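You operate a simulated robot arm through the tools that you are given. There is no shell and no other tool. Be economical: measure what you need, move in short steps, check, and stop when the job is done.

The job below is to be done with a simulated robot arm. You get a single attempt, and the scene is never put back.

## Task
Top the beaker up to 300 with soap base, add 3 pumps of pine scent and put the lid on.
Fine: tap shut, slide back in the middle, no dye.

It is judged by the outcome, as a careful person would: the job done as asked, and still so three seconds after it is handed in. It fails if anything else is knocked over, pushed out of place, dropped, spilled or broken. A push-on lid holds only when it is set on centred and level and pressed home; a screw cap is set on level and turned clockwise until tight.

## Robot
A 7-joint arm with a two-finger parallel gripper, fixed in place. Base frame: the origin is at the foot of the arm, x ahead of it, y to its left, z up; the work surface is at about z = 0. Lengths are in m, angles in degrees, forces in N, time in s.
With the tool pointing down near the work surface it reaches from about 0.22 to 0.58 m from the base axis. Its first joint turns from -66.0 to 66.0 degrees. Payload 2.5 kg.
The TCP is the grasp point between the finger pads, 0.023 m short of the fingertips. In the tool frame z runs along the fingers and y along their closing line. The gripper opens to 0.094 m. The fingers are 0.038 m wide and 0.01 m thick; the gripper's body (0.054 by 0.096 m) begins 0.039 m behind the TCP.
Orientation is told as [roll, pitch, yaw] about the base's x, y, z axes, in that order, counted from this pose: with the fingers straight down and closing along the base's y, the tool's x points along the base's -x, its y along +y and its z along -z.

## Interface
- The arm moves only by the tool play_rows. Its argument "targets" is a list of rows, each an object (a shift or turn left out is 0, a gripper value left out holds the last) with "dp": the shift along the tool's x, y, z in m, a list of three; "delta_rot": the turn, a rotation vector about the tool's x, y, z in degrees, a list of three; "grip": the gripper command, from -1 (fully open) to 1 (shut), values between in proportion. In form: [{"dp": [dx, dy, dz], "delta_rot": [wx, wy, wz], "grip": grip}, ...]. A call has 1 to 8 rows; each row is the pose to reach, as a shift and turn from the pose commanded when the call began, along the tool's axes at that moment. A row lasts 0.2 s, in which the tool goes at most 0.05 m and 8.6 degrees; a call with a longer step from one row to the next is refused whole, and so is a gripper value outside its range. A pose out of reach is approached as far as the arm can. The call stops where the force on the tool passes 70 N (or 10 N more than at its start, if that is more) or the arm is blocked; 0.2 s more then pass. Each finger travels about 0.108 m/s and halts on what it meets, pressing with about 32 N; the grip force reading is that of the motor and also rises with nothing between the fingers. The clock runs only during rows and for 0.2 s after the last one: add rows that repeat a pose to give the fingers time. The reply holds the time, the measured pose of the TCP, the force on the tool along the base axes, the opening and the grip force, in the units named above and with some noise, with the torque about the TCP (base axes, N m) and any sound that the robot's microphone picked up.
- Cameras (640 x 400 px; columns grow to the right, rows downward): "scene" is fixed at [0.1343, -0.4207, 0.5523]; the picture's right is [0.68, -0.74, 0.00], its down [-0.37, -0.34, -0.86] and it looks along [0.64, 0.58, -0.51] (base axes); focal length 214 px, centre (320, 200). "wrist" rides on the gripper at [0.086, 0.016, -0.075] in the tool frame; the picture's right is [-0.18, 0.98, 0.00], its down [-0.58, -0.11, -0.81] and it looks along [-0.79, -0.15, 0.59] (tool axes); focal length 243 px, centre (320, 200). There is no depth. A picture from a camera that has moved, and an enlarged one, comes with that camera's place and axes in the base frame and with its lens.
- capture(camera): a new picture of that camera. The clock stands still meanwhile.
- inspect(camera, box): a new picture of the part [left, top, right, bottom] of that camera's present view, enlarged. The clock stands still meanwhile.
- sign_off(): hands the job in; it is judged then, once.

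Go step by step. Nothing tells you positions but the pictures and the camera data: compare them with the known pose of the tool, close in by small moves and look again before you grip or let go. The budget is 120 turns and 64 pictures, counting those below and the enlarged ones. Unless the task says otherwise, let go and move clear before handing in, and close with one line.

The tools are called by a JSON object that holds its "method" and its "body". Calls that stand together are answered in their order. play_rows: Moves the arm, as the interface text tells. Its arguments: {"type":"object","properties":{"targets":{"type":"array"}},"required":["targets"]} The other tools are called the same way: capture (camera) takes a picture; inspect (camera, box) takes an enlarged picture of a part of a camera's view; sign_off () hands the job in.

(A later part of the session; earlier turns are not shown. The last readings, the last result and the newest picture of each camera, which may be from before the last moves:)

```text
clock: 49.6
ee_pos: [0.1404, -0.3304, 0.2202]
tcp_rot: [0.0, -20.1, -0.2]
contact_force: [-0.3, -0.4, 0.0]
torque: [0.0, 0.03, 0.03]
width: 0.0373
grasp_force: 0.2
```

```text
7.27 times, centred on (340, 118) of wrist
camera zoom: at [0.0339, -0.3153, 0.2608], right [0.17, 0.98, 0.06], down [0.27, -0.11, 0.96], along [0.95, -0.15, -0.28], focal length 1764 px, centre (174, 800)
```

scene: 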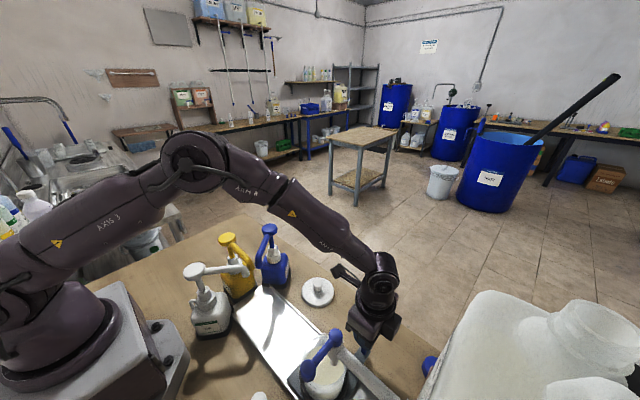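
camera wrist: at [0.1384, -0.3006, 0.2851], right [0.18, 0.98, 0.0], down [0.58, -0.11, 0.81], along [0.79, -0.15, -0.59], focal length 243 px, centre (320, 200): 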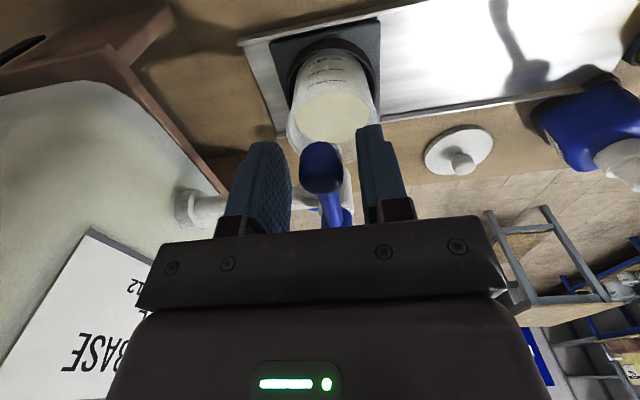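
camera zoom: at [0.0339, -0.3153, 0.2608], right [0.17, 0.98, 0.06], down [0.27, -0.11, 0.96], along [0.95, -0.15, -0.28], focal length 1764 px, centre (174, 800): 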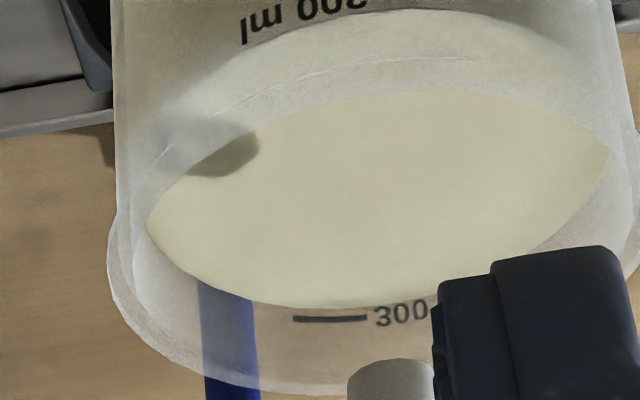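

It reads about 290 ml, with the surface just below the rear 300 tick. One more slow opening of about 4 s should reach it.

{"method": "play_rows", "body": {"targets": [{"dp": [-0.02, 0.006, -0.025], "delta_rot": [0, 4, 0]}, {"dp": [-0.0393, 0.0128, -0.0496], "delta_rot": [0, 8, 0]}, {"dp": [-0.0675, 0.0128, -0.0393], "delta_rot": [0, 14, 0]}, {"dp": [-0.1014, 0.0128, -0.027], "delta_rot": [0, 20, 0]}, {"dp": [-0.1014, 0.0128, -0.027], "delta_rot": [0, 20, 0]}, {"dp": [-0.0911, 0.0128, 0.0012], "delta_rot": [0, 20, 0]}, {"dp": [-0.0774, 0.0128, 0.0388], "delta_rot": [0, 20, 0]}, {"dp": [-0.0774, 0.0128, 0.0388], "delta_rot": [0, 20, 0]}]}}

{"method": "play_rows", "body": {"targets": [{"dp": [0, 0.013, 0]}, {"dp": [-0.001, 0.026, 0]}, {"dp": [-0.001, 0.026, 0]}, {"dp": [-0.001, 0.026, 0]}, {"dp": [-0.001, 0.026, 0]}, {"dp": [-0.001, 0.026, 0]}, {"dp": [-0.001, 0.026, 0]}, {"dp": [-0.001, 0.026, 0]}]}}

{"method": "play_rows", "body": {"targets": [{}, {}, {}, {}, {}, {}, {}, {}]}}

{"method": "play_rows", "body": {"targets": [{"dp": [0.001, -0.015, 0]}, {"dp": [0.001, -0.028, 0]}, {"dp": [0.001, -0.033, 0]}, {"dp": [0.001, -0.033, 0]}]}}

{"method": "play_rows", "body": {"targets": [{"dp": [0, 0.007, 0]}, {"dp": [0, 0.007, -0.045]}, {"dp": [0.02, 0.007, -0.06], "delta_rot": [0, -5, 0]}, {"dp": [0.05, 0.0, -0.06], "delta_rot": [0, -10, 0]}, {"dp": [0.075, -0.006, -0.04], "delta_rot": [0, -15, 0]}, {"dp": [0.085, -0.006, -0.01], "delta_rot": [0, -20, 0]}, {"dp": [0.085, -0.006, -0.01], "delta_rot": [0, -20, 0]}]}}

{"method": "inspect", "body": {"camera": "wrist", "box": [300, 90, 380, 145]}}

```text
clock: 51.4
ee_pos: [0.2285, -0.3174, 0.2098]
tcp_rot: [0.0, 0.0, 0.0]
contact_force: [-0.2, -0.2, -0.4]
torque: [0.0, 0.01, 0.0]
width: 0.0375
grasp_force: 0.1
```

```text
clock: 53.2
ee_pos: [0.2283, -0.291, 0.2111]
tcp_rot: [0.0, 0.0, 0.0]
contact_force: [0.1, 0.3, 0.7]
torque: [0.0, 0.03, -0.01]
width: 0.0377
grasp_force: 0.2
```

```text
clock: 55.0
ee_pos: [0.2292, -0.2899, 0.2108]
tcp_rot: [0.0, 0.1, 0.1]
contact_force: [0.4, -0.8, -0.1]
torque: [-0.01, 0.01, 0.0]
width: 0.0375
grasp_force: 0.0
```

```text
clock: 56.0
ee_pos: [0.2271, -0.3232, 0.211]
tcp_rot: [0.1, -0.1, 0.0]
contact_force: [-1.3, 5.1, -0.9]
torque: [0.04, 0.06, 0.05]
width: 0.0402
grasp_force: 2.3
```

```text
clock: 57.6
ee_pos: [0.1412, -0.3298, 0.2204]
tcp_rot: [-0.1, -20.0, 0.0]
contact_force: [0.0, -0.1, -0.6]
torque: [0.02, -0.02, 0.0]
width: 0.0377
grasp_force: 0.1
```

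```text
7.27 times, centred on (340, 118) of wrist
camera zoom: at [0.0356, -0.3148, 0.2611], right [0.17, 0.98, 0.06], down [0.27, -0.11, 0.96], along [0.95, -0.15, -0.28], focal length 1764 px, centre (174, 800)
```

zoom: 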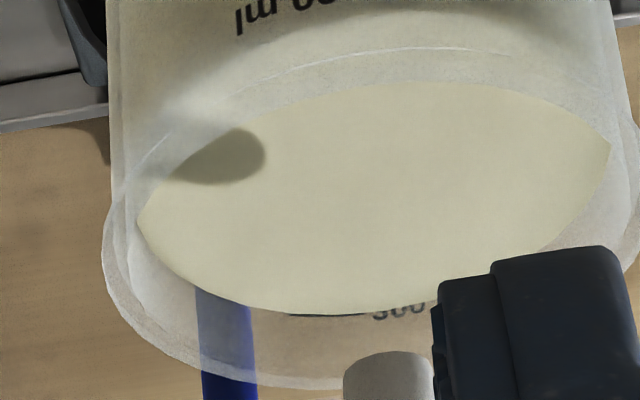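

The surface now meets the rear 300 tick and the tap is shut. Next I'll re-grip the slide handle from yaw -90.

{"method": "play_rows", "body": {"targets": [{"dp": [-0.0126, 0, -0.0345], "delta_rot": [0, 6.7, 0]}, {"dp": [-0.025, 0, -0.069], "delta_rot": [0, 13.4, 0]}, {"dp": [-0.0376, 0, -0.1034], "delta_rot": [0, 20, 0], "grip": -0.06}, {"dp": [-0.0376, 0, -0.1034], "delta_rot": [0, 20, 0]}]}}

{"method": "play_rows", "body": {"targets": [{"dp": [-0.03, -0.002, 0], "delta_rot": [0, 0, 8.5]}, {"dp": [-0.06, -0.004, 0], "delta_rot": [0, 0, 17]}, {"dp": [-0.09, -0.006, 0], "delta_rot": [0, 0, 25.5]}, {"dp": [-0.12, -0.01, 0], "delta_rot": [0, 0, 34]}, {"dp": [-0.15, -0.013, 0], "delta_rot": [0, 0, 42.5]}, {"dp": [-0.18, -0.016, 0], "delta_rot": [0, 0, 51]}, {"dp": [-0.21, -0.018, 0], "delta_rot": [0, 0, 59.5]}, {"dp": [-0.236, -0.021, 0], "delta_rot": [0, 0, 68]}]}}

{"method": "play_rows", "body": {"targets": [{"delta_rot": [0, 0, 8]}, {"delta_rot": [0, 0, 16]}, {"delta_rot": [0, 0, 22]}, {"delta_rot": [0, 0, 22]}]}}

{"method": "capture", "body": {"camera": "wrist"}}

```text
clock: 58.6
ee_pos: [0.1414, -0.3309, 0.3308]
tcp_rot: [0.0, 0.2, -0.1]
contact_force: [-0.3, -0.6, 0.6]
torque: [-0.02, 0.01, 0.01]
width: 0.0497
grasp_force: 0.1
```

```text
clock: 60.4
ee_pos: [0.3789, -0.3496, 0.33]
tcp_rot: [0.0, -0.1, -68.2]
contact_force: [-0.2, 0.7, -0.5]
torque: [0.0, 0.0, 0.03]
width: 0.0498
grasp_force: 0.1
```

```text
clock: 61.4
ee_pos: [0.3782, -0.3491, 0.3301]
tcp_rot: [0.0, 0.1, -90.1]
contact_force: [-1.0, 0.0, 0.3]
torque: [0.0, 0.01, -0.01]
width: 0.0498
grasp_force: 0.1
```

```text
23 pictures are left
camera wrist: at [0.3949, -0.2656, 0.4055], right [0.98, -0.19, 0.0], down [-0.11, -0.58, 0.81], along [-0.15, -0.79, -0.59], focal length 243 px, centre (320, 200)
```

wrist: 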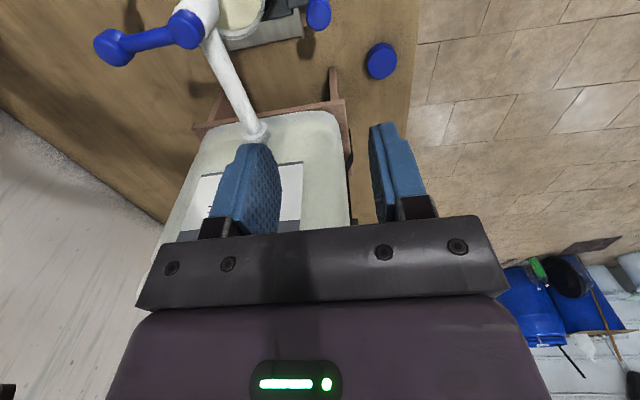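

The handle is right below the gripper. I'll descend, grip it, and slide back towards the middle.

{"method": "play_rows", "body": {"targets": [{"dp": [-0.002, -0.002, 0.045]}, {"dp": [-0.002, -0.002, 0.09]}, {"dp": [-0.002, -0.002, 0.135]}, {"dp": [-0.002, -0.002, 0.18]}, {"dp": [-0.002, -0.002, 0.222]}, {"dp": [-0.002, -0.002, 0.222]}, {"dp": [-0.002, -0.002, 0.222]}]}}

{"method": "play_rows", "body": {"targets": [{"grip": 1}, {"grip": 1}, {"grip": 1}, {"dp": [0.015, 0, 0]}, {"dp": [0.035, 0, 0]}, {"dp": [0.055, 0, 0]}, {"dp": [0.075, 0, 0]}, {"dp": [0.095, 0, 0]}]}}

{"method": "play_rows", "body": {"targets": [{"dp": [0.012, 0, 0]}, {"dp": [0.0185, 0, 0]}, {"dp": [0.0185, 0, 0]}, {"dp": [0.0185, 0, 0], "grip": -0.06}, {"dp": [0.0185, 0, 0]}, {"dp": [0.0185, 0, 0]}]}}

{"method": "inspect", "body": {"camera": "scene", "box": [180, 220, 420, 370]}}

```text
clock: 63.0
ee_pos: [0.3764, -0.354, 0.1086]
tcp_rot: [0.0, 0.0, -90.1]
contact_force: [0.1, 0.5, -0.3]
torque: [0.01, 0.02, -0.01]
width: 0.0498
grasp_force: 0.1
```

```text
clock: 64.8
ee_pos: [0.3773, -0.2579, 0.1089]
tcp_rot: [0.1, -0.1, -90.0]
contact_force: [8.2, -0.9, 6.4]
torque: [0.57, 0.49, -0.04]
width: 0.0257
grasp_force: 45.0
```

```text
clock: 66.2
ee_pos: [0.3751, -0.2404, 0.108]
tcp_rot: [0.0, 0.0, -90.1]
contact_force: [0.1, 0.2, 0.1]
torque: [0.01, 0.0, 0.0]
width: 0.0501
grasp_force: 0.0
```

```text
2.67 times, centred on (300, 295) of scene
camera zoom: at [0.1343, -0.4207, 0.5523], right [0.68, -0.74, 0.0], down [-0.37, -0.34, -0.86], along [0.64, 0.58, -0.51], focal length 572 px, centre (373, -53)
```

zoom: 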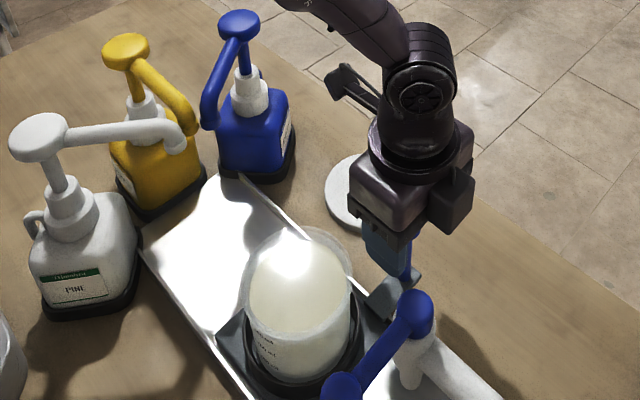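

The fingers are loose around the handle. I'll tilt the hand 30° towards -y so the camera clears the blue pump, then grip again and slide to +y.

{"method": "play_rows", "body": {"targets": [{"delta_rot": [0, 8, 0]}, {"delta_rot": [0, 16, 0]}, {"delta_rot": [0, 24, 0]}, {"delta_rot": [0, 30, 0]}, {"delta_rot": [0, 30, 0]}, {"delta_rot": [0, 30, 0], "grip": 1}, {"delta_rot": [0, 30, 0]}, {"delta_rot": [0, 30, 0]}]}}

{"method": "play_rows", "body": {"targets": [{"dp": [0.0087, 0, 0.005]}, {"dp": [0.026, 0, 0.015]}, {"dp": [0.0433, 0, 0.025]}, {"dp": [0.0606, 0, 0.035]}, {"dp": [0.0736, 0, 0.0425]}, {"dp": [0.0736, 0, 0.0425]}]}}

{"method": "inspect", "body": {"camera": "scene", "box": [180, 220, 420, 370]}}

```text
clock: 68.0
ee_pos: [0.3765, -0.2401, 0.1084]
tcp_rot: [0.2, 30.1, -89.9]
contact_force: [10.8, -1.0, -2.9]
torque: [0.95, 0.24, -0.07]
width: 0.0257
grasp_force: 44.7
```

```text
clock: 69.4
ee_pos: [0.3765, -0.155, 0.1088]
tcp_rot: [0.2, 29.9, -90.1]
contact_force: [14.7, -0.1, 2.3]
torque: [-0.58, 0.31, -0.03]
width: 0.0257
grasp_force: 44.9
```

```text
2.67 times, centred on (300, 295) of scene
camera zoom: at [0.1343, -0.4207, 0.5523], right [0.68, -0.74, 0.0], down [-0.37, -0.34, -0.86], along [0.64, 0.58, -0.51], focal length 572 px, centre (373, -53)
```

zoom: 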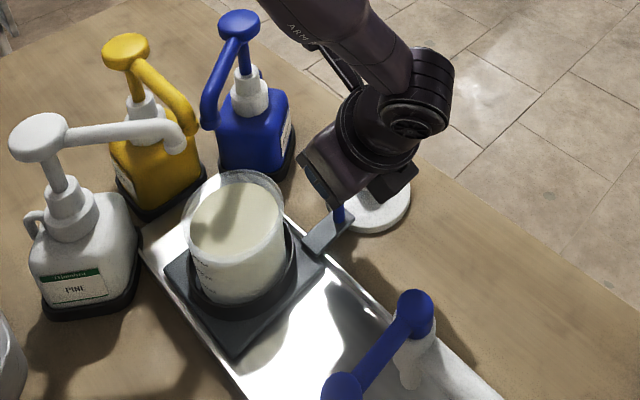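

The beaker needs about 3 cm more to be under the pine nozzle.

{"method": "play_rows", "body": {"targets": [{"dp": [0.013, 0, 0.0075]}, {"dp": [0.026, 0, 0.015]}, {"dp": [0.0277, 0, 0.016]}, {"dp": [0.0277, 0, 0.016]}]}}

{"method": "inspect", "body": {"camera": "scene", "box": [180, 225, 340, 325]}}

```text
clock: 70.4
ee_pos: [0.3766, -0.1239, 0.1091]
tcp_rot: [0.3, 29.8, -90.2]
contact_force: [19.2, -14.2, 0.7]
torque: [1.1, 0.19, -0.33]
width: 0.0259
grasp_force: 45.3
```

```text
4.00 times, centred on (260, 275) of scene
camera zoom: at [0.1342, -0.4207, 0.5523], right [0.68, -0.74, 0.0], down [-0.37, -0.34, -0.86], along [0.64, 0.58, -0.51], focal length 858 px, centre (560, -100)
```

zoom: 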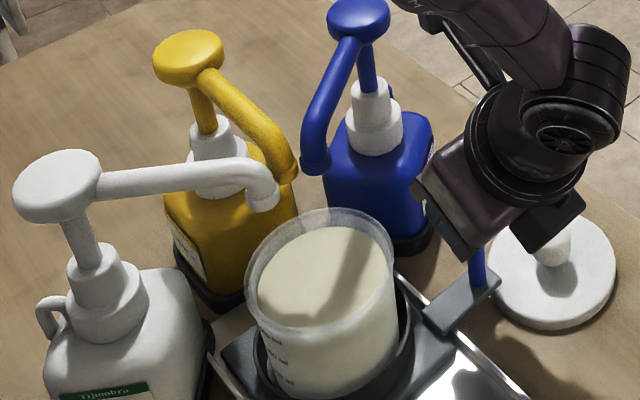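

The slide has hit its end stop, with the beaker under the nozzles. I'll release, retract, straighten, and travel above the pine pump head at about (0.19, -0.02).

{"method": "play_rows", "body": {"targets": [{"dp": [-0.001, 0, -0.0005], "grip": -0.06}, {"dp": [-0.001, 0, -0.0005]}, {"dp": [-0.001, 0, -0.0005]}, {"dp": [-0.001, 0, -0.04]}, {"dp": [0.02, 0, -0.08], "delta_rot": [0, -8, 0]}, {"dp": [0.04, 0, -0.12], "delta_rot": [0, -16, 0]}, {"dp": [0.06, 0, -0.16], "delta_rot": [0, -24, 0]}, {"dp": [0.08, 0, -0.19], "delta_rot": [0, -30, 0], "grip": 1}]}}

{"method": "play_rows", "body": {"targets": [{"dp": [0, 0, 0]}]}}

```text
clock: 72.2
ee_pos: [0.3755, -0.1478, 0.3143]
tcp_rot: [0.0, -0.1, -90.1]
contact_force: [0.8, 0.1, 0.3]
torque: [-0.02, 0.0, 0.02]
width: 0.0001
grasp_force: 31.9
```

```text
clock: 72.6
ee_pos: [0.3768, -0.1476, 0.3139]
tcp_rot: [0.0, 0.0, -90.1]
contact_force: [-0.1, 0.2, -0.9]
torque: [-0.03, 0.04, 0.0]
width: 0.0
grasp_force: 32.1
```

{"method": "play_rows", "body": {"targets": [{"dp": [0.021, -0.031, -0.01]}, {"dp": [0.043, -0.062, -0.01]}, {"dp": [0.064, -0.093, -0.01]}, {"dp": [0.085, -0.125, -0.01]}, {"dp": [0.107, -0.156, -0.01]}, {"dp": [0.128, -0.187, -0.01]}, {"dp": [0.128, -0.187, -0.01]}]}}

{"method": "inspect", "body": {"camera": "scene", "box": [130, 180, 290, 320]}}

```text
clock: 74.2
ee_pos: [0.1893, -0.0197, 0.3226]
tcp_rot: [-0.1, 0.0, -90.1]
contact_force: [-0.5, 0.6, 0.4]
torque: [0.0, 0.06, 0.03]
width: 0.0001
grasp_force: 32.0
```

```text
2.86 times, centred on (210, 250) of scene
camera zoom: at [0.1342, -0.4207, 0.5523], right [0.68, -0.74, 0.0], down [-0.37, -0.34, -0.86], along [0.64, 0.58, -0.51], focal length 613 px, centre (634, 57)
```

zoom: 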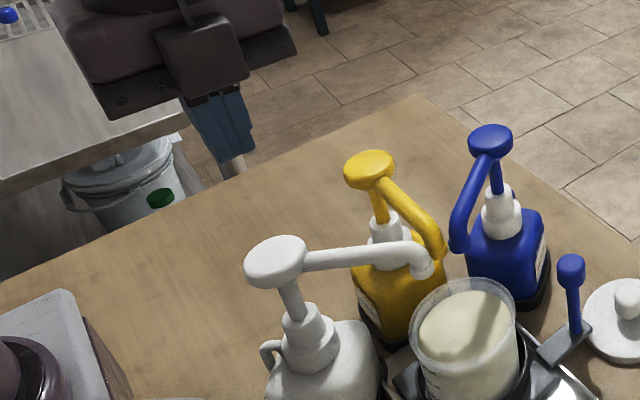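

The closed fingertips are above the pine head. I'll descend until they touch.

{"method": "play_rows", "body": {"targets": [{"dp": [0, 0, 0.04]}, {"dp": [0, 0, 0.075]}, {"dp": [0, 0, 0.075]}]}}

{"method": "inspect", "body": {"camera": "scene", "box": [150, 220, 290, 320]}}

{"method": "capture", "body": {"camera": "wrist"}}

```text
clock: 75.0
ee_pos: [0.1958, -0.0214, 0.2507]
tcp_rot: [-0.1, 0.0, -90.0]
contact_force: [-0.1, 0.2, -0.5]
torque: [0.05, -0.04, 0.02]
width: 0.0
grasp_force: 32.1
out of reach, approached as far as the arm can: row 2, 3
```

```text
4.00 times, centred on (220, 270) of scene
camera zoom: at [0.1343, -0.4207, 0.5523], right [0.68, -0.74, 0.0], down [-0.37, -0.34, -0.86], along [0.64, 0.58, -0.51], focal length 858 px, centre (720, -80)
```

zoom: 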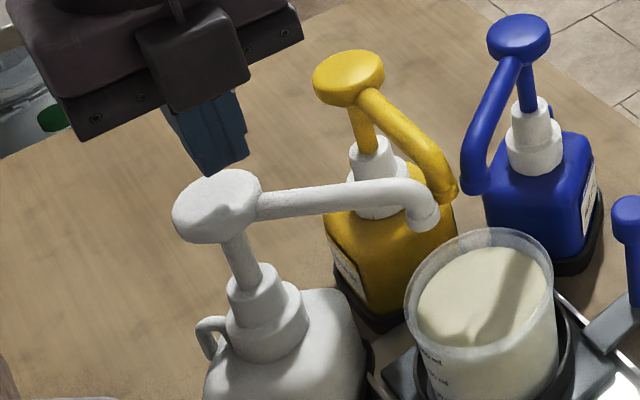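

```text
17 pictures are left
camera wrist: at [0.2125, 0.0644, 0.3257], right [0.98, -0.18, 0.0], down [-0.11, -0.58, 0.81], along [-0.15, -0.79, -0.59], focal length 243 px, centre (320, 200)
```

wrist: 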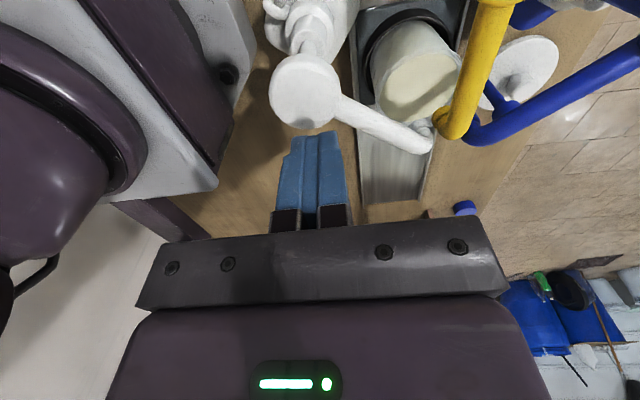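

Straight down is just out of reach here. The two views put the head at about (0.187, -0.009), with its top near z = 0.195. I'll rise, turn to yaw 0 and lean 15°, which gives more reach and stays clear of the yellow pump.

{"method": "play_rows", "body": {"targets": [{"dp": [0, 0, 0.03]}, {"dp": [0, 0.005, 0.0], "delta_rot": [0, 0, -8]}, {"dp": [0, 0.01, -0.0], "delta_rot": [0, 0, -16]}, {"dp": [0, 0.01, 0.0], "delta_rot": [0, 0, -24]}, {"dp": [0, 0.01, 0.0], "delta_rot": [0, 0, -32]}, {"dp": [0, 0.01, 0.0], "delta_rot": [0, 0, -40]}, {"dp": [0, 0.01, 0.0], "delta_rot": [0, 0, -48]}, {"dp": [0, 0.01, 0.0], "delta_rot": [0, 0, -56]}]}}

```text
clock: 76.8
ee_pos: [0.2055, -0.0215, 0.251]
tcp_rot: [0.0, 0.0, -34.0]
contact_force: [-1.5, 0.5, 0.4]
torque: [0.04, -0.01, -0.03]
width: 0.0
grasp_force: 32.1
out of reach, approached as far as the arm can: row 1
```

{"method": "play_rows", "body": {"targets": [{"dp": [0, 0, -0.03]}, {"dp": [0, 0, -0.04], "delta_rot": [0, 0, -8]}, {"dp": [0, 0, -0.04], "delta_rot": [0, 0, -16]}, {"dp": [0, 0, -0.04], "delta_rot": [0, 0, -24]}, {"dp": [0, 0, -0.04], "delta_rot": [0, 0, -34]}]}}

{"method": "play_rows", "body": {"targets": [{"dp": [0, 0, -0.04]}, {"dp": [0, 0, -0.04], "delta_rot": [0, 0, -8]}, {"dp": [0, 0, -0.04], "delta_rot": [0, 0, -16]}, {"dp": [0, 0, -0.04], "delta_rot": [0, 0, -24]}, {"dp": [0, 0, -0.04], "delta_rot": [0, 0, -32]}, {"dp": [0, 0, -0.04], "delta_rot": [0, 0, -34]}]}}

```text
refused: row 5 steps farther than a row can; nothing moved
```

```text
clock: 78.2
ee_pos: [0.2057, -0.022, 0.2917]
tcp_rot: [0.0, 0.0, 0.1]
contact_force: [0.4, 0.7, 0.8]
torque: [-0.03, -0.02, 0.01]
width: 0.0003
grasp_force: 31.8
```

{"method": "play_rows", "body": {"targets": [{"dp": [0.0127, 0.013, 0.0], "delta_rot": [0, 7.5, 0]}, {"dp": [0.0127, 0.013, 0.02], "delta_rot": [0, 15, 0]}, {"dp": [0.0127, 0.013, 0.044], "delta_rot": [0, 15, 0]}, {"dp": [0.0127, 0.013, 0.044], "delta_rot": [0, 15, 0]}]}}

{"method": "inspect", "body": {"camera": "scene", "box": [150, 220, 290, 320]}}

```text
clock: 79.2
ee_pos: [0.1916, -0.0079, 0.2476]
tcp_rot: [0.0, 15.0, -0.1]
contact_force: [-0.6, 0.2, -0.2]
torque: [-0.02, 0.01, 0.01]
width: 0.0002
grasp_force: 31.8
```

```text
4.00 times, centred on (220, 270) of scene
camera zoom: at [0.1343, -0.4207, 0.5523], right [0.68, -0.74, 0.0], down [-0.37, -0.34, -0.86], along [0.64, 0.58, -0.51], focal length 858 px, centre (720, -80)
```

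zoom: 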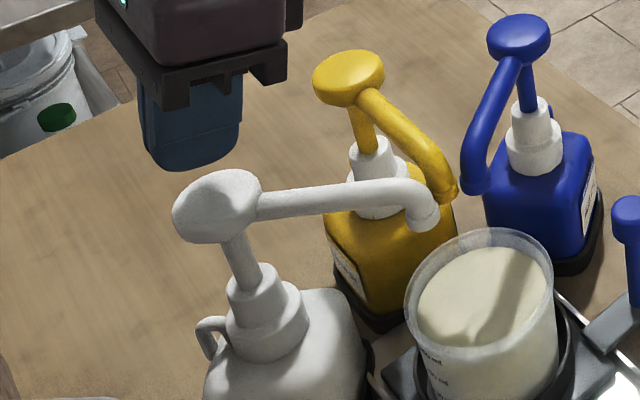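

{"method": "play_rows", "body": {"targets": [{"dp": [-0.0081, -0.005, 0.0185]}, {"dp": [-0.0096, -0.005, 0.0243]}, {"dp": [-0.0107, -0.005, 0.0282]}, {"dp": [-0.0107, -0.005, 0.0282]}]}}

```text
clock: 80.2
ee_pos: [0.1959, -0.0125, 0.2176]
tcp_rot: [0.0, 15.0, 0.1]
contact_force: [-1.6, 0.6, 3.1]
torque: [0.0, -0.03, 0.04]
width: 0.0001
grasp_force: 32.5
```

There's light contact at a tip z of about 0.195. I'll look at where it sits before pressing.

{"method": "inspect", "body": {"camera": "scene", "box": [150, 220, 290, 320]}}

```text
4.00 times, centred on (220, 270) of scene
camera zoom: at [0.1343, -0.4207, 0.5523], right [0.68, -0.74, 0.0], down [-0.37, -0.34, -0.86], along [0.64, 0.58, -0.51], focal length 858 px, centre (720, -80)
```

zoom: 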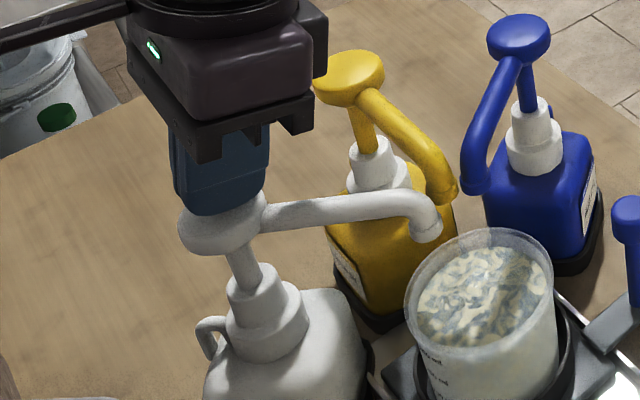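

The head is already going down, it's a soft spring, and the liquid now shows swirls, so pump one has begun. I'll finish this stroke to the bottom.

{"method": "play_rows", "body": {"targets": [{"dp": [-0.0013, 0, 0.0048]}, {"dp": [-0.0013, 0, 0.0048]}]}}

{"method": "inspect", "body": {"camera": "scene", "box": [150, 220, 290, 320]}}

```text
clock: 80.8
ee_pos: [0.1969, -0.0128, 0.2112]
tcp_rot: [0.0, 15.0, -0.1]
contact_force: [-1.3, 0.4, 3.7]
torque: [0.01, 0.01, 0.07]
width: 0.0002
grasp_force: 32.0
```

```text
4.00 times, centred on (220, 270) of scene
camera zoom: at [0.1343, -0.4207, 0.5523], right [0.68, -0.74, 0.0], down [-0.37, -0.34, -0.86], along [0.64, 0.58, -0.51], focal length 858 px, centre (720, -80)
```

zoom: 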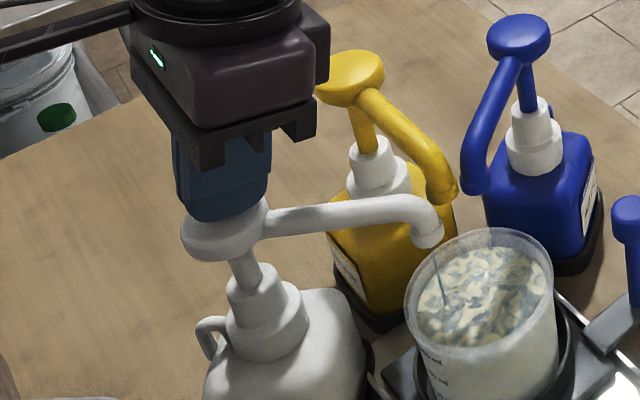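

A stream is coming from the nozzle now. I'll continue in small steps to the stroke's bottom.

{"method": "play_rows", "body": {"targets": [{"dp": [-0.0013, 0, 0.0048]}, {"dp": [-0.0013, 0, 0.0048]}]}}

{"method": "play_rows", "body": {"targets": [{"dp": [-0.0013, 0, 0.0048]}, {"dp": [-0.0013, 0, 0.0048]}]}}

```text
clock: 81.4
ee_pos: [0.1967, -0.0122, 0.2082]
tcp_rot: [0.0, 15.0, -0.1]
contact_force: [-0.2, -1.3, 4.1]
torque: [-0.02, -0.07, -0.03]
width: 0.0001
grasp_force: 32.0
```

```text
clock: 82.0
ee_pos: [0.1959, -0.0141, 0.2027]
tcp_rot: [0.0, 14.9, -0.1]
contact_force: [-0.7, -2.3, 4.8]
torque: [-0.09, -0.02, -0.01]
width: 0.0002
grasp_force: 31.6
```

{"method": "play_rows", "body": {"targets": [{"dp": [-0.0013, 0, 0.0048]}, {"dp": [-0.0013, 0, 0.0048]}]}}

{"method": "play_rows", "body": {"targets": [{"dp": [-0.0013, 0, 0.0048]}, {"dp": [-0.0013, 0, 0.0048]}]}}

{"method": "inspect", "body": {"camera": "scene", "box": [150, 220, 290, 320]}}

```text
clock: 82.6
ee_pos: [0.1958, -0.013, 0.1984]
tcp_rot: [0.0, 14.9, -0.1]
contact_force: [-2.6, -2.1, 5.7]
torque: [-0.07, -0.04, 0.0]
width: 0.0
grasp_force: 32.0
```

```text
clock: 83.2
ee_pos: [0.1962, -0.0134, 0.192]
tcp_rot: [0.0, 15.0, -0.1]
contact_force: [-0.4, 2.4, 6.3]
torque: [0.09, -0.08, 0.03]
width: 0.0002
grasp_force: 31.9
```

```text
4.00 times, centred on (220, 270) of scene
camera zoom: at [0.1342, -0.4207, 0.5523], right [0.68, -0.74, 0.0], down [-0.37, -0.34, -0.86], along [0.64, 0.58, -0.51], focal length 858 px, centre (720, -80)
```

zoom: 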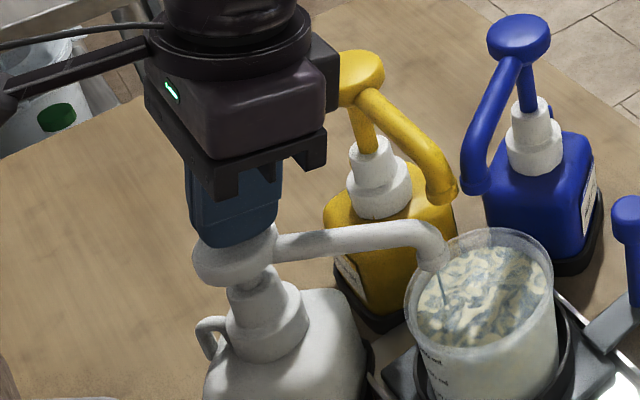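

{"method": "play_rows", "body": {"targets": [{"dp": [-0.0013, 0, 0.0048]}, {"dp": [-0.0013, 0, 0.0048]}]}}

{"method": "play_rows", "body": {"targets": [{"dp": [-0.0008, 0, 0.0029]}, {"dp": [-0.0008, 0, 0.0029]}]}}

```text
clock: 83.8
ee_pos: [0.1961, -0.0133, 0.187]
tcp_rot: [0.0, 15.0, -0.1]
contact_force: [-0.9, 1.0, 7.7]
torque: [0.02, -0.05, 0.09]
width: 0.0
grasp_force: 32.2
```

```text
clock: 84.4
ee_pos: [0.1965, -0.0135, 0.1844]
tcp_rot: [0.0, 15.0, -0.2]
contact_force: [-6.6, 0.6, 30.8]
torque: [0.0, -0.22, 0.06]
width: 0.0
grasp_force: 31.9
```

The stroke bottomed out, with force jumping to 31 N at a TCP z of 0.1845. I'll release fully, pause, and do stroke two.

{"method": "play_rows", "body": {"targets": [{"dp": [0.0039, 0, -0.0145]}, {"dp": [0.0078, 0, -0.029]}, {"dp": [0.0117, 0, -0.0435]}, {"dp": [0.0163, 0, -0.0609]}, {"dp": [0.0163, 0, -0.0609]}, {"dp": [0.0163, 0, -0.0609]}]}}

{"method": "inspect", "body": {"camera": "scene", "box": [150, 220, 290, 320]}}

```text
clock: 85.8
ee_pos: [0.1968, -0.0133, 0.2479]
tcp_rot: [-0.1, 15.0, 0.0]
contact_force: [-1.0, 0.3, -0.1]
torque: [-0.01, -0.01, 0.03]
width: 0.0002
grasp_force: 32.1
```

```text
4.00 times, centred on (220, 270) of scene
camera zoom: at [0.1343, -0.4207, 0.5523], right [0.68, -0.74, 0.0], down [-0.37, -0.34, -0.86], along [0.64, 0.58, -0.51], focal length 858 px, centre (720, -80)
```

zoom: 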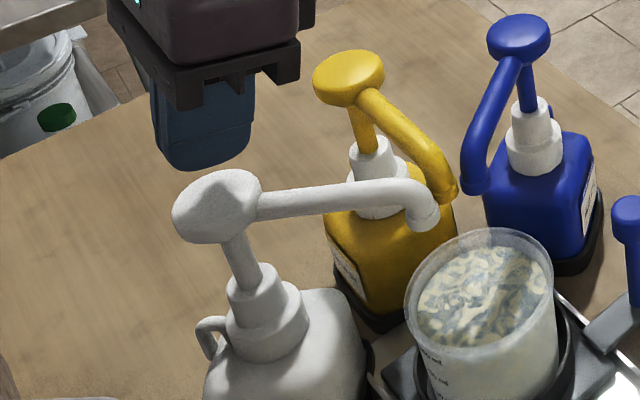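

The head returned fully and the bottle is unmoved. Now stroke two, then release.

{"method": "play_rows", "body": {"targets": [{"dp": [-0.0041, 0, 0.0152]}, {"dp": [-0.0068, 0, 0.0254]}, {"dp": [-0.0095, 0, 0.0355]}, {"dp": [-0.0122, 0, 0.0456]}, {"dp": [-0.0142, 0, 0.0531]}, {"dp": [-0.0163, 0, 0.0609]}, {"dp": [-0.0163, 0, 0.0609]}]}}

{"method": "play_rows", "body": {"targets": [{"dp": [0.0039, 0, -0.0145]}, {"dp": [0.0078, 0, -0.029]}, {"dp": [0.0117, 0, -0.0435]}, {"dp": [0.0163, 0, -0.0609]}, {"dp": [0.0163, 0, -0.0609]}, {"dp": [0.0163, 0, -0.0609]}]}}

```text
clock: 87.4
ee_pos: [0.1973, -0.012, 0.1853]
tcp_rot: [0.0, 14.9, -0.2]
contact_force: [-1.4, -4.2, 26.3]
torque: [-0.12, -0.3, -0.04]
width: 0.0002
grasp_force: 32.3
```

```text
clock: 88.8
ee_pos: [0.1966, -0.0135, 0.2487]
tcp_rot: [0.0, 15.0, 0.0]
contact_force: [-0.6, 0.4, -0.7]
torque: [-0.02, 0.04, 0.02]
width: 0.0
grasp_force: 31.8
```

Stroke two reached the bottom with 26 N. Stroke three follows, then I release.

{"method": "play_rows", "body": {"targets": [{"dp": [-0.0041, 0, 0.0152]}, {"dp": [-0.0068, 0, 0.0254]}, {"dp": [-0.0095, 0, 0.0355]}, {"dp": [-0.0122, 0, 0.0456]}, {"dp": [-0.0142, 0, 0.0531]}, {"dp": [-0.0163, 0, 0.0609]}, {"dp": [-0.0163, 0, 0.0609]}]}}

{"method": "play_rows", "body": {"targets": [{"dp": [0.0039, 0, -0.0145]}, {"dp": [0.0078, 0, -0.029]}, {"dp": [0.0117, 0, -0.0435]}, {"dp": [0.0163, 0, -0.0609]}, {"dp": [0.0163, 0, -0.0609]}, {"dp": [0.0163, 0, -0.0609]}]}}

{"method": "inspect", "body": {"camera": "scene", "box": [150, 220, 310, 320]}}

```text
clock: 90.4
ee_pos: [0.1966, -0.0119, 0.1855]
tcp_rot: [0.1, 14.9, 0.0]
contact_force: [-0.3, 1.4, 23.0]
torque: [0.04, -0.3, -0.03]
width: 0.0003
grasp_force: 32.1
```

```text
clock: 91.8
ee_pos: [0.1972, -0.013, 0.2479]
tcp_rot: [0.0, 14.9, 0.0]
contact_force: [-0.4, -0.2, 0.6]
torque: [-0.01, -0.01, -0.01]
width: 0.0
grasp_force: 32.0
```

```text
4.00 times, centred on (230, 270) of scene
camera zoom: at [0.1343, -0.4207, 0.5523], right [0.68, -0.74, 0.0], down [-0.37, -0.34, -0.86], along [0.64, 0.58, -0.51], focal length 858 px, centre (680, -80)
```

zoom: 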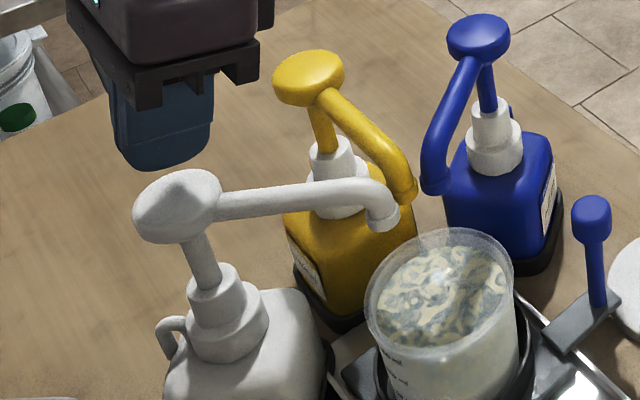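

All three strokes are done and nothing has shifted. Now I'll return to the slide handle with the same leaned pose.

{"method": "play_rows", "body": {"targets": [{"dp": [0.01, 0, -0.0386], "delta_rot": [0, -7.5, 0]}, {"dp": [0.0207, 0, -0.0773], "delta_rot": [0, -15, 0], "grip": -0.06}, {"dp": [0.0207, 0, -0.0773], "delta_rot": [0, -15, 0]}]}}

{"method": "play_rows", "body": {"targets": [{"dp": [-0.0225, -0.02, 0], "delta_rot": [0, 0, 8.5]}, {"dp": [-0.045, -0.04, 0], "delta_rot": [0, 0, 17]}, {"dp": [-0.0675, -0.06, 0], "delta_rot": [0, 0, 25.5]}, {"dp": [-0.09, -0.08, 0], "delta_rot": [0, 0, 34]}, {"dp": [-0.1125, -0.1, 0], "delta_rot": [0, 0, 42.5]}, {"dp": [-0.135, -0.12, 0], "delta_rot": [0, 0, 51]}, {"dp": [-0.1575, -0.14, 0], "delta_rot": [0, 0, 59.5]}, {"dp": [-0.1795, -0.1565, 0], "delta_rot": [0, 0, 68]}]}}

{"method": "play_rows", "body": {"targets": [{"delta_rot": [0, 0, 8]}, {"delta_rot": [0, 0, 16]}, {"delta_rot": [0, 0, 22]}, {"delta_rot": [0, 0, 22]}]}}

```text
clock: 92.6
ee_pos: [0.1967, -0.0135, 0.3265]
tcp_rot: [-0.1, -0.1, 0.0]
contact_force: [0.5, -0.8, 0.2]
torque: [0.01, -0.04, 0.01]
width: 0.0497
grasp_force: 0.0
```

```text
clock: 94.4
ee_pos: [0.3751, -0.1702, 0.3259]
tcp_rot: [0.0, -0.1, -68.2]
contact_force: [0.2, -0.2, 0.0]
torque: [-0.04, -0.03, -0.01]
width: 0.0499
grasp_force: 0.1
```

```text
clock: 95.4
ee_pos: [0.3757, -0.17, 0.3275]
tcp_rot: [0.0, 0.0, -90.1]
contact_force: [0.3, -0.7, -0.7]
torque: [0.03, 0.01, 0.02]
width: 0.0496
grasp_force: 0.1
```

{"method": "play_rows", "body": {"targets": [{"dp": [0, 0, 0.03], "delta_rot": [0, 8, 0]}, {"dp": [0, 0, 0.07], "delta_rot": [0, 16, 0]}, {"dp": [0, 0, 0.105], "delta_rot": [0, 24, 0]}, {"dp": [0, 0.001, 0.139], "delta_rot": [0, 30, 0]}, {"dp": [0, 0.001, 0.139], "delta_rot": [0, 30, 0]}]}}

{"method": "play_rows", "body": {"targets": [{"dp": [0, 0, 0.03]}, {"dp": [0, 0, 0.06]}, {"dp": [0, 0, 0.09]}, {"dp": [0, 0, 0.09]}]}}

{"method": "play_rows", "body": {"targets": [{"grip": 1}, {"grip": 1}, {"grip": 1}]}}

```text
clock: 96.6
ee_pos: [0.376, -0.1699, 0.1892]
tcp_rot: [0.0, 30.1, -90.1]
contact_force: [-0.1, 0.0, -0.1]
torque: [0.0, -0.04, -0.01]
width: 0.0499
grasp_force: 0.0
```

```text
clock: 97.6
ee_pos: [0.3773, -0.1246, 0.1101]
tcp_rot: [0.0, 30.1, -89.9]
contact_force: [0.3, 0.1, 0.9]
torque: [-0.02, -0.03, 0.01]
width: 0.0498
grasp_force: 0.0
```

```text
clock: 98.4
ee_pos: [0.3769, -0.1242, 0.1116]
tcp_rot: [0.1, 30.0, -89.9]
contact_force: [11.1, 0.2, -11.6]
torque: [0.06, 0.27, -0.09]
width: 0.0257
grasp_force: 44.6
```

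The handle is gripped. I'll slide it back to the middle at handle y ≈ -0.238, then release.

{"method": "play_rows", "body": {"targets": [{"dp": [-0.013, 0, -0.0075]}, {"dp": [-0.0303, 0, -0.0175]}, {"dp": [-0.0476, 0, -0.0275]}, {"dp": [-0.065, 0, -0.0375]}, {"dp": [-0.0823, 0, -0.0475]}, {"dp": [-0.0953, 0, -0.055]}, {"dp": [-0.0987, 0, -0.057]}, {"dp": [-0.0987, 0, -0.057]}]}}

{"method": "play_rows", "body": {"targets": [{"grip": -0.06}, {"grip": -0.06}, {"grip": -0.06}, {"dp": [0, 0, -0.04]}, {"dp": [0.02, 0, -0.08], "delta_rot": [0, -8, 0]}, {"dp": [0.04, 0, -0.12], "delta_rot": [0, -16, 0]}, {"dp": [0.06, 0, -0.16], "delta_rot": [0, -24, 0]}, {"dp": [0.085, 0, -0.19], "delta_rot": [0, -30, 0]}]}}

{"method": "capture", "body": {"camera": "scene"}}

```text
clock: 100.2
ee_pos: [0.3776, -0.238, 0.1106]
tcp_rot: [0.1, 29.9, -90.0]
contact_force: [15.4, -0.6, -13.3]
torque: [0.06, 0.32, -0.23]
width: 0.0259
grasp_force: 45.2
```

```text
clock: 102.0
ee_pos: [0.3761, -0.26, 0.3162]
tcp_rot: [0.0, -0.1, -90.1]
contact_force: [0.7, 0.3, -0.4]
torque: [-0.01, 0.0, 0.01]
width: 0.0497
grasp_force: 0.1
```

```text
10 pictures are left
```

scene: 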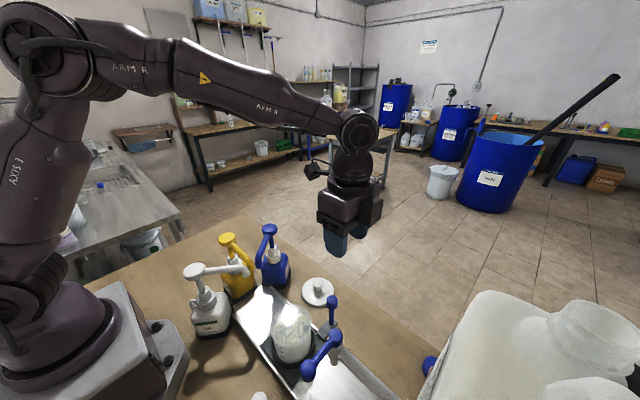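

The slide is back where it started. Now the lid: I'll turn to yaw 0 near it and take a look.

{"method": "play_rows", "body": {"targets": [{"dp": [0.014, 0, 0], "delta_rot": [0, 0, -8.5]}, {"dp": [0.028, 0, 0], "delta_rot": [0, 0, -17]}, {"dp": [0.042, 0, 0], "delta_rot": [0, 0, -25.5]}, {"dp": [0.056, 0, 0], "delta_rot": [0, 0, -34]}, {"dp": [0.07, 0, 0], "delta_rot": [0, 0, -42.5]}, {"dp": [0.084, 0, 0], "delta_rot": [0, 0, -51]}, {"dp": [0.098, 0, 0], "delta_rot": [0, 0, -59.5]}, {"dp": [0.112, 0, 0], "delta_rot": [0, 0, -68]}]}}

{"method": "play_rows", "body": {"targets": [{"delta_rot": [0, 0, -8]}, {"delta_rot": [0, 0, -16]}, {"delta_rot": [0, 0, -22]}, {"delta_rot": [0, 0, -22]}]}}

{"method": "capture", "body": {"camera": "wrist"}}

```text
clock: 103.8
ee_pos: [0.3774, -0.1482, 0.3176]
tcp_rot: [0.0, -0.1, -21.9]
contact_force: [-0.5, -0.2, 0.0]
torque: [-0.01, 0.03, 0.01]
width: 0.0499
grasp_force: 0.1
```

```text
clock: 104.8
ee_pos: [0.3766, -0.1479, 0.3191]
tcp_rot: [0.0, 0.0, 0.1]
contact_force: [0.3, 0.2, 0.4]
torque: [-0.03, 0.01, 0.02]
width: 0.0499
grasp_force: 0.1
```

```text
9 pictures are left
camera wrist: at [0.2906, -0.1334, 0.393], right [0.18, 0.98, 0.0], down [0.58, -0.11, 0.81], along [0.79, -0.15, -0.59], focal length 243 px, centre (320, 200)
```

wrist: 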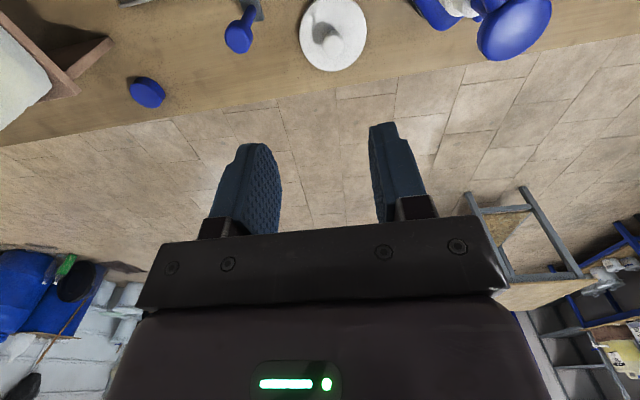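

The lid centre is at about (0.425, -0.144) with its knob at z ≈ 0.02–0.05. I'll descend over it with a wider opening.

{"method": "play_rows", "body": {"targets": [{"dp": [-0.03, 0.003, 0.02], "grip": -0.45}, {"dp": [-0.0485, 0.004, 0.05]}, {"dp": [-0.0485, 0.004, 0.1]}, {"dp": [-0.0485, 0.004, 0.15]}, {"dp": [-0.0485, 0.004, 0.2]}, {"dp": [-0.0485, 0.004, 0.235]}, {"dp": [-0.0485, 0.004, 0.255]}, {"dp": [-0.0485, 0.004, 0.255]}]}}

{"method": "inspect", "body": {"camera": "wrist", "box": [180, 60, 460, 240]}}

```text
clock: 106.6
ee_pos: [0.4256, -0.1455, 0.0614]
tcp_rot: [-0.1, 0.0, -0.1]
contact_force: [0.5, 0.0, -0.2]
torque: [0.0, 0.01, -0.01]
width: 0.0681
grasp_force: 0.2
```

```text
2.22 times, centred on (320, 150) of wrist
camera zoom: at [0.339, -0.1299, 0.1369], right [0.19, 0.98, 0.0], down [0.58, -0.11, 0.81], along [0.79, -0.15, -0.59], focal length 539 px, centre (320, 311)
```

zoom: 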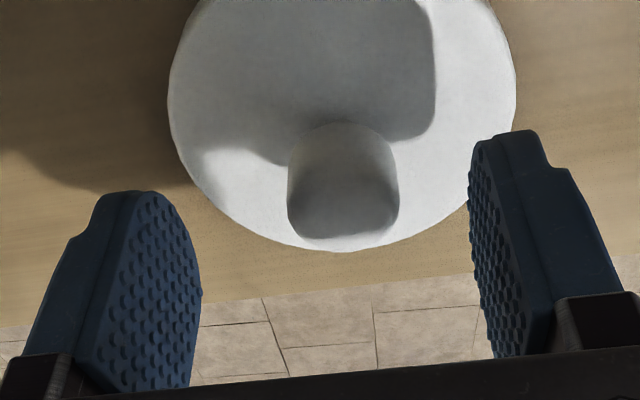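

The knob is centred between the fingers, with its top at z ≈ 0.038. I'll lower to z = 0.040 with a small y correction and close.

{"method": "play_rows", "body": {"targets": [{"dp": [-0.002, 0.003, 0.012]}, {"dp": [-0.002, 0.003, 0.021]}, {"dp": [-0.002, 0.003, 0.021]}, {"dp": [-0.002, 0.003, 0.021], "grip": 1}, {"dp": [-0.002, 0.003, 0.021]}, {"dp": [-0.002, 0.003, 0.021]}, {"dp": [-0.002, 0.003, 0.021]}]}}

```text
clock: 108.2
ee_pos: [0.4281, -0.1413, 0.0406]
tcp_rot: [0.0, 0.0, 0.0]
contact_force: [-0.5, 0.6, 0.0]
torque: [-0.02, -0.01, 0.01]
width: 0.0262
grasp_force: 32.5
```

The lid knob is gripped. I'll lift it and carry it above the beaker.

{"method": "play_rows", "body": {"targets": [{"dp": [0, 0, -0.03]}, {"dp": [0, 0, -0.07]}, {"dp": [0, 0, -0.115]}, {"dp": [0, 0, -0.16]}, {"dp": [0.04, -0.017, -0.16]}, {"dp": [0.08, -0.034, -0.16]}, {"dp": [0.12, -0.05, -0.16]}, {"dp": [0.141, -0.059, -0.16]}]}}

{"method": "play_rows", "body": {"targets": [{"dp": [0, 0, 0.02]}, {"dp": [0, 0, 0.038]}, {"dp": [0, 0, 0.038]}]}}

{"method": "inspect", "body": {"camera": "scene", "box": [250, 280, 350, 370]}}

{"method": "inspect", "body": {"camera": "wrist", "box": [200, 0, 440, 200]}}

```text
clock: 110.0
ee_pos: [0.2858, -0.2002, 0.2034]
tcp_rot: [0.0, -0.1, -0.1]
contact_force: [-0.3, 0.1, -0.6]
torque: [0.03, 0.0, -0.01]
width: 0.0262
grasp_force: 32.2
```

```text
clock: 110.8
ee_pos: [0.2854, -0.2004, 0.1627]
tcp_rot: [-0.1, -0.1, -0.1]
contact_force: [1.4, -1.4, -0.1]
torque: [-0.01, -0.01, -0.02]
width: 0.0264
grasp_force: 31.8
```

```text
4.44 times, centred on (300, 325) of scene
camera zoom: at [0.1343, -0.4207, 0.5523], right [0.68, -0.74, 0.0], down [-0.37, -0.34, -0.86], along [0.64, 0.58, -0.51], focal length 953 px, centre (409, -356)
```

zoom: 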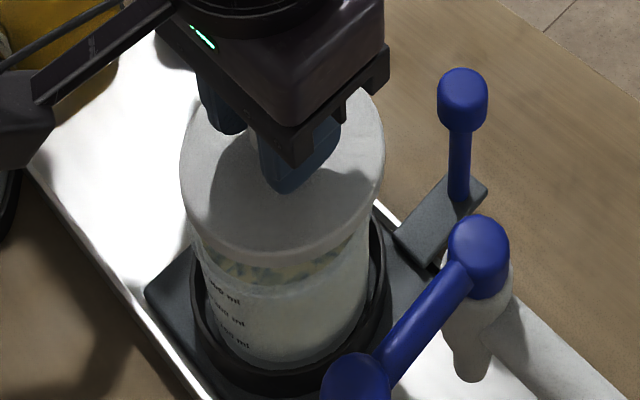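

```text
2.00 times, centred on (320, 100) of wrist
camera zoom: at [0.1993, -0.1853, 0.2387], right [0.19, 0.98, 0.0], down [0.58, -0.11, 0.81], along [0.79, -0.15, -0.59], focal length 485 px, centre (320, 400)
```

zoom: 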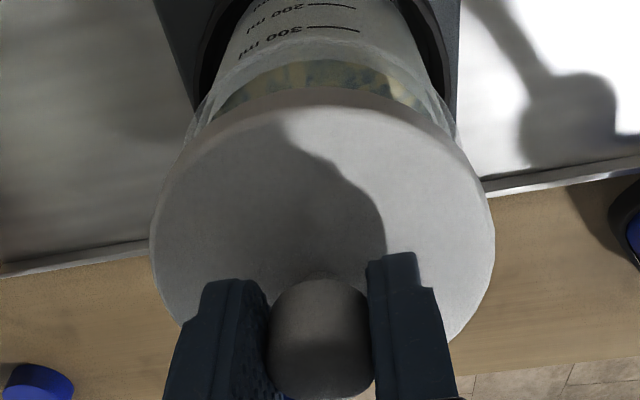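

The lid is held level over the beaker. It sits about 2 mm ahead of the TCP in x, so I'll shift 1.5 mm back and lower it gradually until it touches.

{"method": "play_rows", "body": {"targets": [{"dp": [0.0015, 0, 0.008]}, {"dp": [0.0015, 0, 0.016]}, {"dp": [0.0015, 0, 0.019]}, {"dp": [0.0015, 0, 0.019]}]}}

{"method": "inspect", "body": {"camera": "wrist", "box": [200, 0, 440, 150]}}

```text
clock: 111.8
ee_pos: [0.2846, -0.1997, 0.145]
tcp_rot: [0.0, 0.0, 0.0]
contact_force: [-0.3, 0.2, -0.4]
torque: [0.0, 0.02, -0.01]
width: 0.0263
grasp_force: 32.6
```

```text
2.67 times, centred on (320, 75) of wrist
camera zoom: at [0.1982, -0.1854, 0.2198], right [0.18, 0.98, 0.0], down [0.58, -0.11, 0.81], along [0.79, -0.15, -0.59], focal length 647 px, centre (320, 533)
```

zoom: 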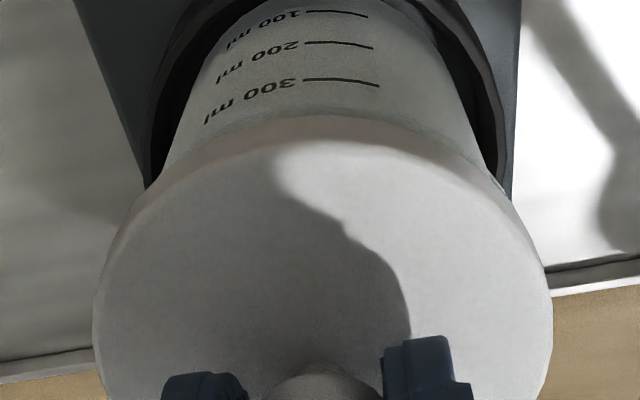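

Laterally the lid and beaker agree within 1 mm. I'll lower in small steps to feel contact.

{"method": "play_rows", "body": {"targets": [{"dp": [0, 0, 0.004]}, {"dp": [0, 0, 0.006]}, {"dp": [0, 0, 0.006]}]}}

{"method": "play_rows", "body": {"targets": [{"dp": [0, 0, 0.002]}, {"dp": [0, 0, 0.003]}, {"dp": [0, 0, 0.003]}]}}

```text
clock: 112.6
ee_pos: [0.285, -0.1999, 0.139]
tcp_rot: [0.0, 0.0, -0.1]
contact_force: [1.2, -0.1, 0.4]
torque: [0.0, 0.05, 0.0]
width: 0.0262
grasp_force: 32.1
```

```text
clock: 113.4
ee_pos: [0.2845, -0.2006, 0.1359]
tcp_rot: [-0.1, -0.1, 0.0]
contact_force: [0.0, -0.1, 19.4]
torque: [0.3, 0.81, 0.03]
width: 0.0267
grasp_force: 31.5
```

It touched at 19 N, and the torque shows contact only on the -x (slightly +y) side. The lid skirt is riding the rim there, so I'll lift a little, shift about 2 mm that way, and try again.

{"method": "play_rows", "body": {"targets": [{"dp": [0, 0, -0.004]}, {"dp": [0.0018, 0.0007, -0.004]}, {"dp": [0.0018, 0.0007, -0.001]}, {"dp": [0.0018, 0.0007, 0.0]}, {"dp": [0.0018, 0.0007, 0.0]}]}}

```text
clock: 114.6
ee_pos: [0.2836, -0.2003, 0.1361]
tcp_rot: [0.0, 0.0, 0.1]
contact_force: [0.3, -0.1, 0.7]
torque: [0.0, -0.01, -0.02]
width: 0.0264
grasp_force: 32.0
```

{"method": "play_rows", "body": {"targets": [{"dp": [0, 0, 0.001]}, {"dp": [0, 0, 0.002]}, {"dp": [0, 0, 0.002]}]}}

```text
clock: 115.4
ee_pos: [0.2833, -0.2001, 0.1344]
tcp_rot: [0.0, 0.0, -0.1]
contact_force: [-0.5, -0.1, -0.8]
torque: [0.03, -0.02, -0.02]
width: 0.0263
grasp_force: 32.1
```

The skirt now passes below the rim with no force. I'll continue down.

{"method": "play_rows", "body": {"targets": [{"dp": [0, 0, 0.001]}, {"dp": [0, 0, 0.002]}, {"dp": [0, 0, 0.002]}]}}

{"method": "play_rows", "body": {"targets": [{"dp": [0, 0, 0.001]}, {"dp": [0, 0, 0.002]}, {"dp": [0, 0, 0.002]}]}}

```text
clock: 116.2
ee_pos: [0.2834, -0.1984, 0.1327]
tcp_rot: [0.0, -0.1, -0.1]
contact_force: [-1.3, 1.1, 6.7]
torque: [-0.01, -0.28, 0.03]
width: 0.0259
grasp_force: 32.1
```

```text
clock: 117.0
ee_pos: [0.2819, -0.2012, 0.1308]
tcp_rot: [-0.2, 0.0, -0.1]
contact_force: [-10.4, 0.9, 36.6]
torque: [0.24, -0.32, 0.04]
width: 0.0264
grasp_force: 31.7
heard: snap
```

There was a snap. I'll press one more millimetre, still centred, to make sure it's home.

{"method": "play_rows", "body": {"targets": [{"dp": [0.0005, 0, 0.001]}, {"dp": [0.0005, 0, 0.001]}]}}

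{"method": "play_rows", "body": {"targets": [{"dp": [0, 0, -0.002]}, {"dp": [0, 0, -0.002], "grip": 0.2}, {"dp": [0, 0, -0.002], "grip": 0.0}, {"dp": [0, 0, -0.002]}, {"dp": [0, 0, -0.002]}, {"dp": [0, 0, -0.04]}, {"dp": [0, 0, -0.085]}, {"dp": [0, 0, -0.13]}]}}

{"method": "inspect", "body": {"camera": "scene", "box": [180, 220, 420, 370]}}

```text
clock: 117.6
ee_pos: [0.2825, -0.1998, 0.1296]
tcp_rot: [0.0, 0.0, -0.1]
contact_force: [-11.5, 0.4, 34.4]
torque: [0.18, -0.14, 0.06]
width: 0.0264
grasp_force: 32.0
```

```text
clock: 119.4
ee_pos: [0.2822, -0.1998, 0.2604]
tcp_rot: [0.0, 0.0, -0.2]
contact_force: [0.2, 0.5, 0.4]
torque: [-0.01, -0.01, 0.03]
width: 0.0473
grasp_force: 0.1
```

```text
2.67 times, centred on (300, 295) of scene
camera zoom: at [0.1343, -0.4207, 0.5523], right [0.68, -0.74, 0.0], down [-0.37, -0.34, -0.86], along [0.64, 0.58, -0.51], focal length 572 px, centre (373, -53)
```

zoom: 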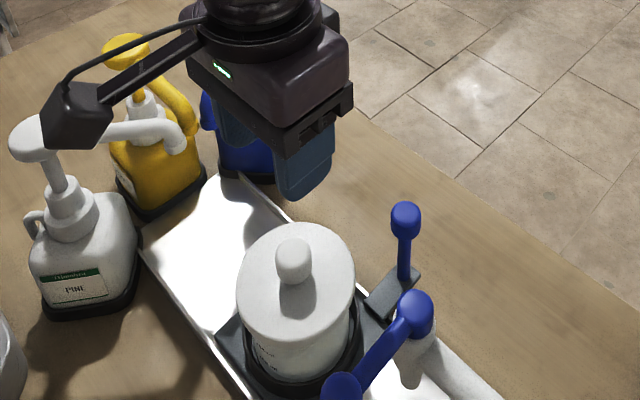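

The lid looks level and centred. To be sure it's fully home, I'll press on top of the knob with closed fingers.

{"method": "play_rows", "body": {"targets": [{"dp": [-0.002, 0, 0], "grip": 1}, {"dp": [-0.002, 0, 0.04]}, {"dp": [-0.002, 0, 0.08]}, {"dp": [-0.002, 0, 0.1]}, {"dp": [-0.002, 0, 0.105]}, {"dp": [-0.002, 0, 0.105]}]}}

{"method": "play_rows", "body": {"targets": [{"dp": [0, 0, 0.003]}, {"dp": [0, 0, 0.006]}, {"dp": [0, 0, 0.006]}]}}

```text
clock: 120.8
ee_pos: [0.2828, -0.2, 0.1555]
tcp_rot: [-0.1, -0.1, -0.1]
contact_force: [-11.2, 0.5, 37.1]
torque: [0.08, 0.42, 0.0]
width: 0.0
grasp_force: 32.1
```

```text
clock: 121.2
ee_pos: [0.2841, -0.2006, 0.1565]
tcp_rot: [-0.1, -0.2, -0.1]
contact_force: [-5.5, 2.9, 15.7]
torque: [0.05, 0.22, -0.03]
width: 0.0
grasp_force: 31.5
stopped in row 1: the force on the tool passed its limit at 79 N (the readings are from after the stop); the commanded pose is now the measured one
```

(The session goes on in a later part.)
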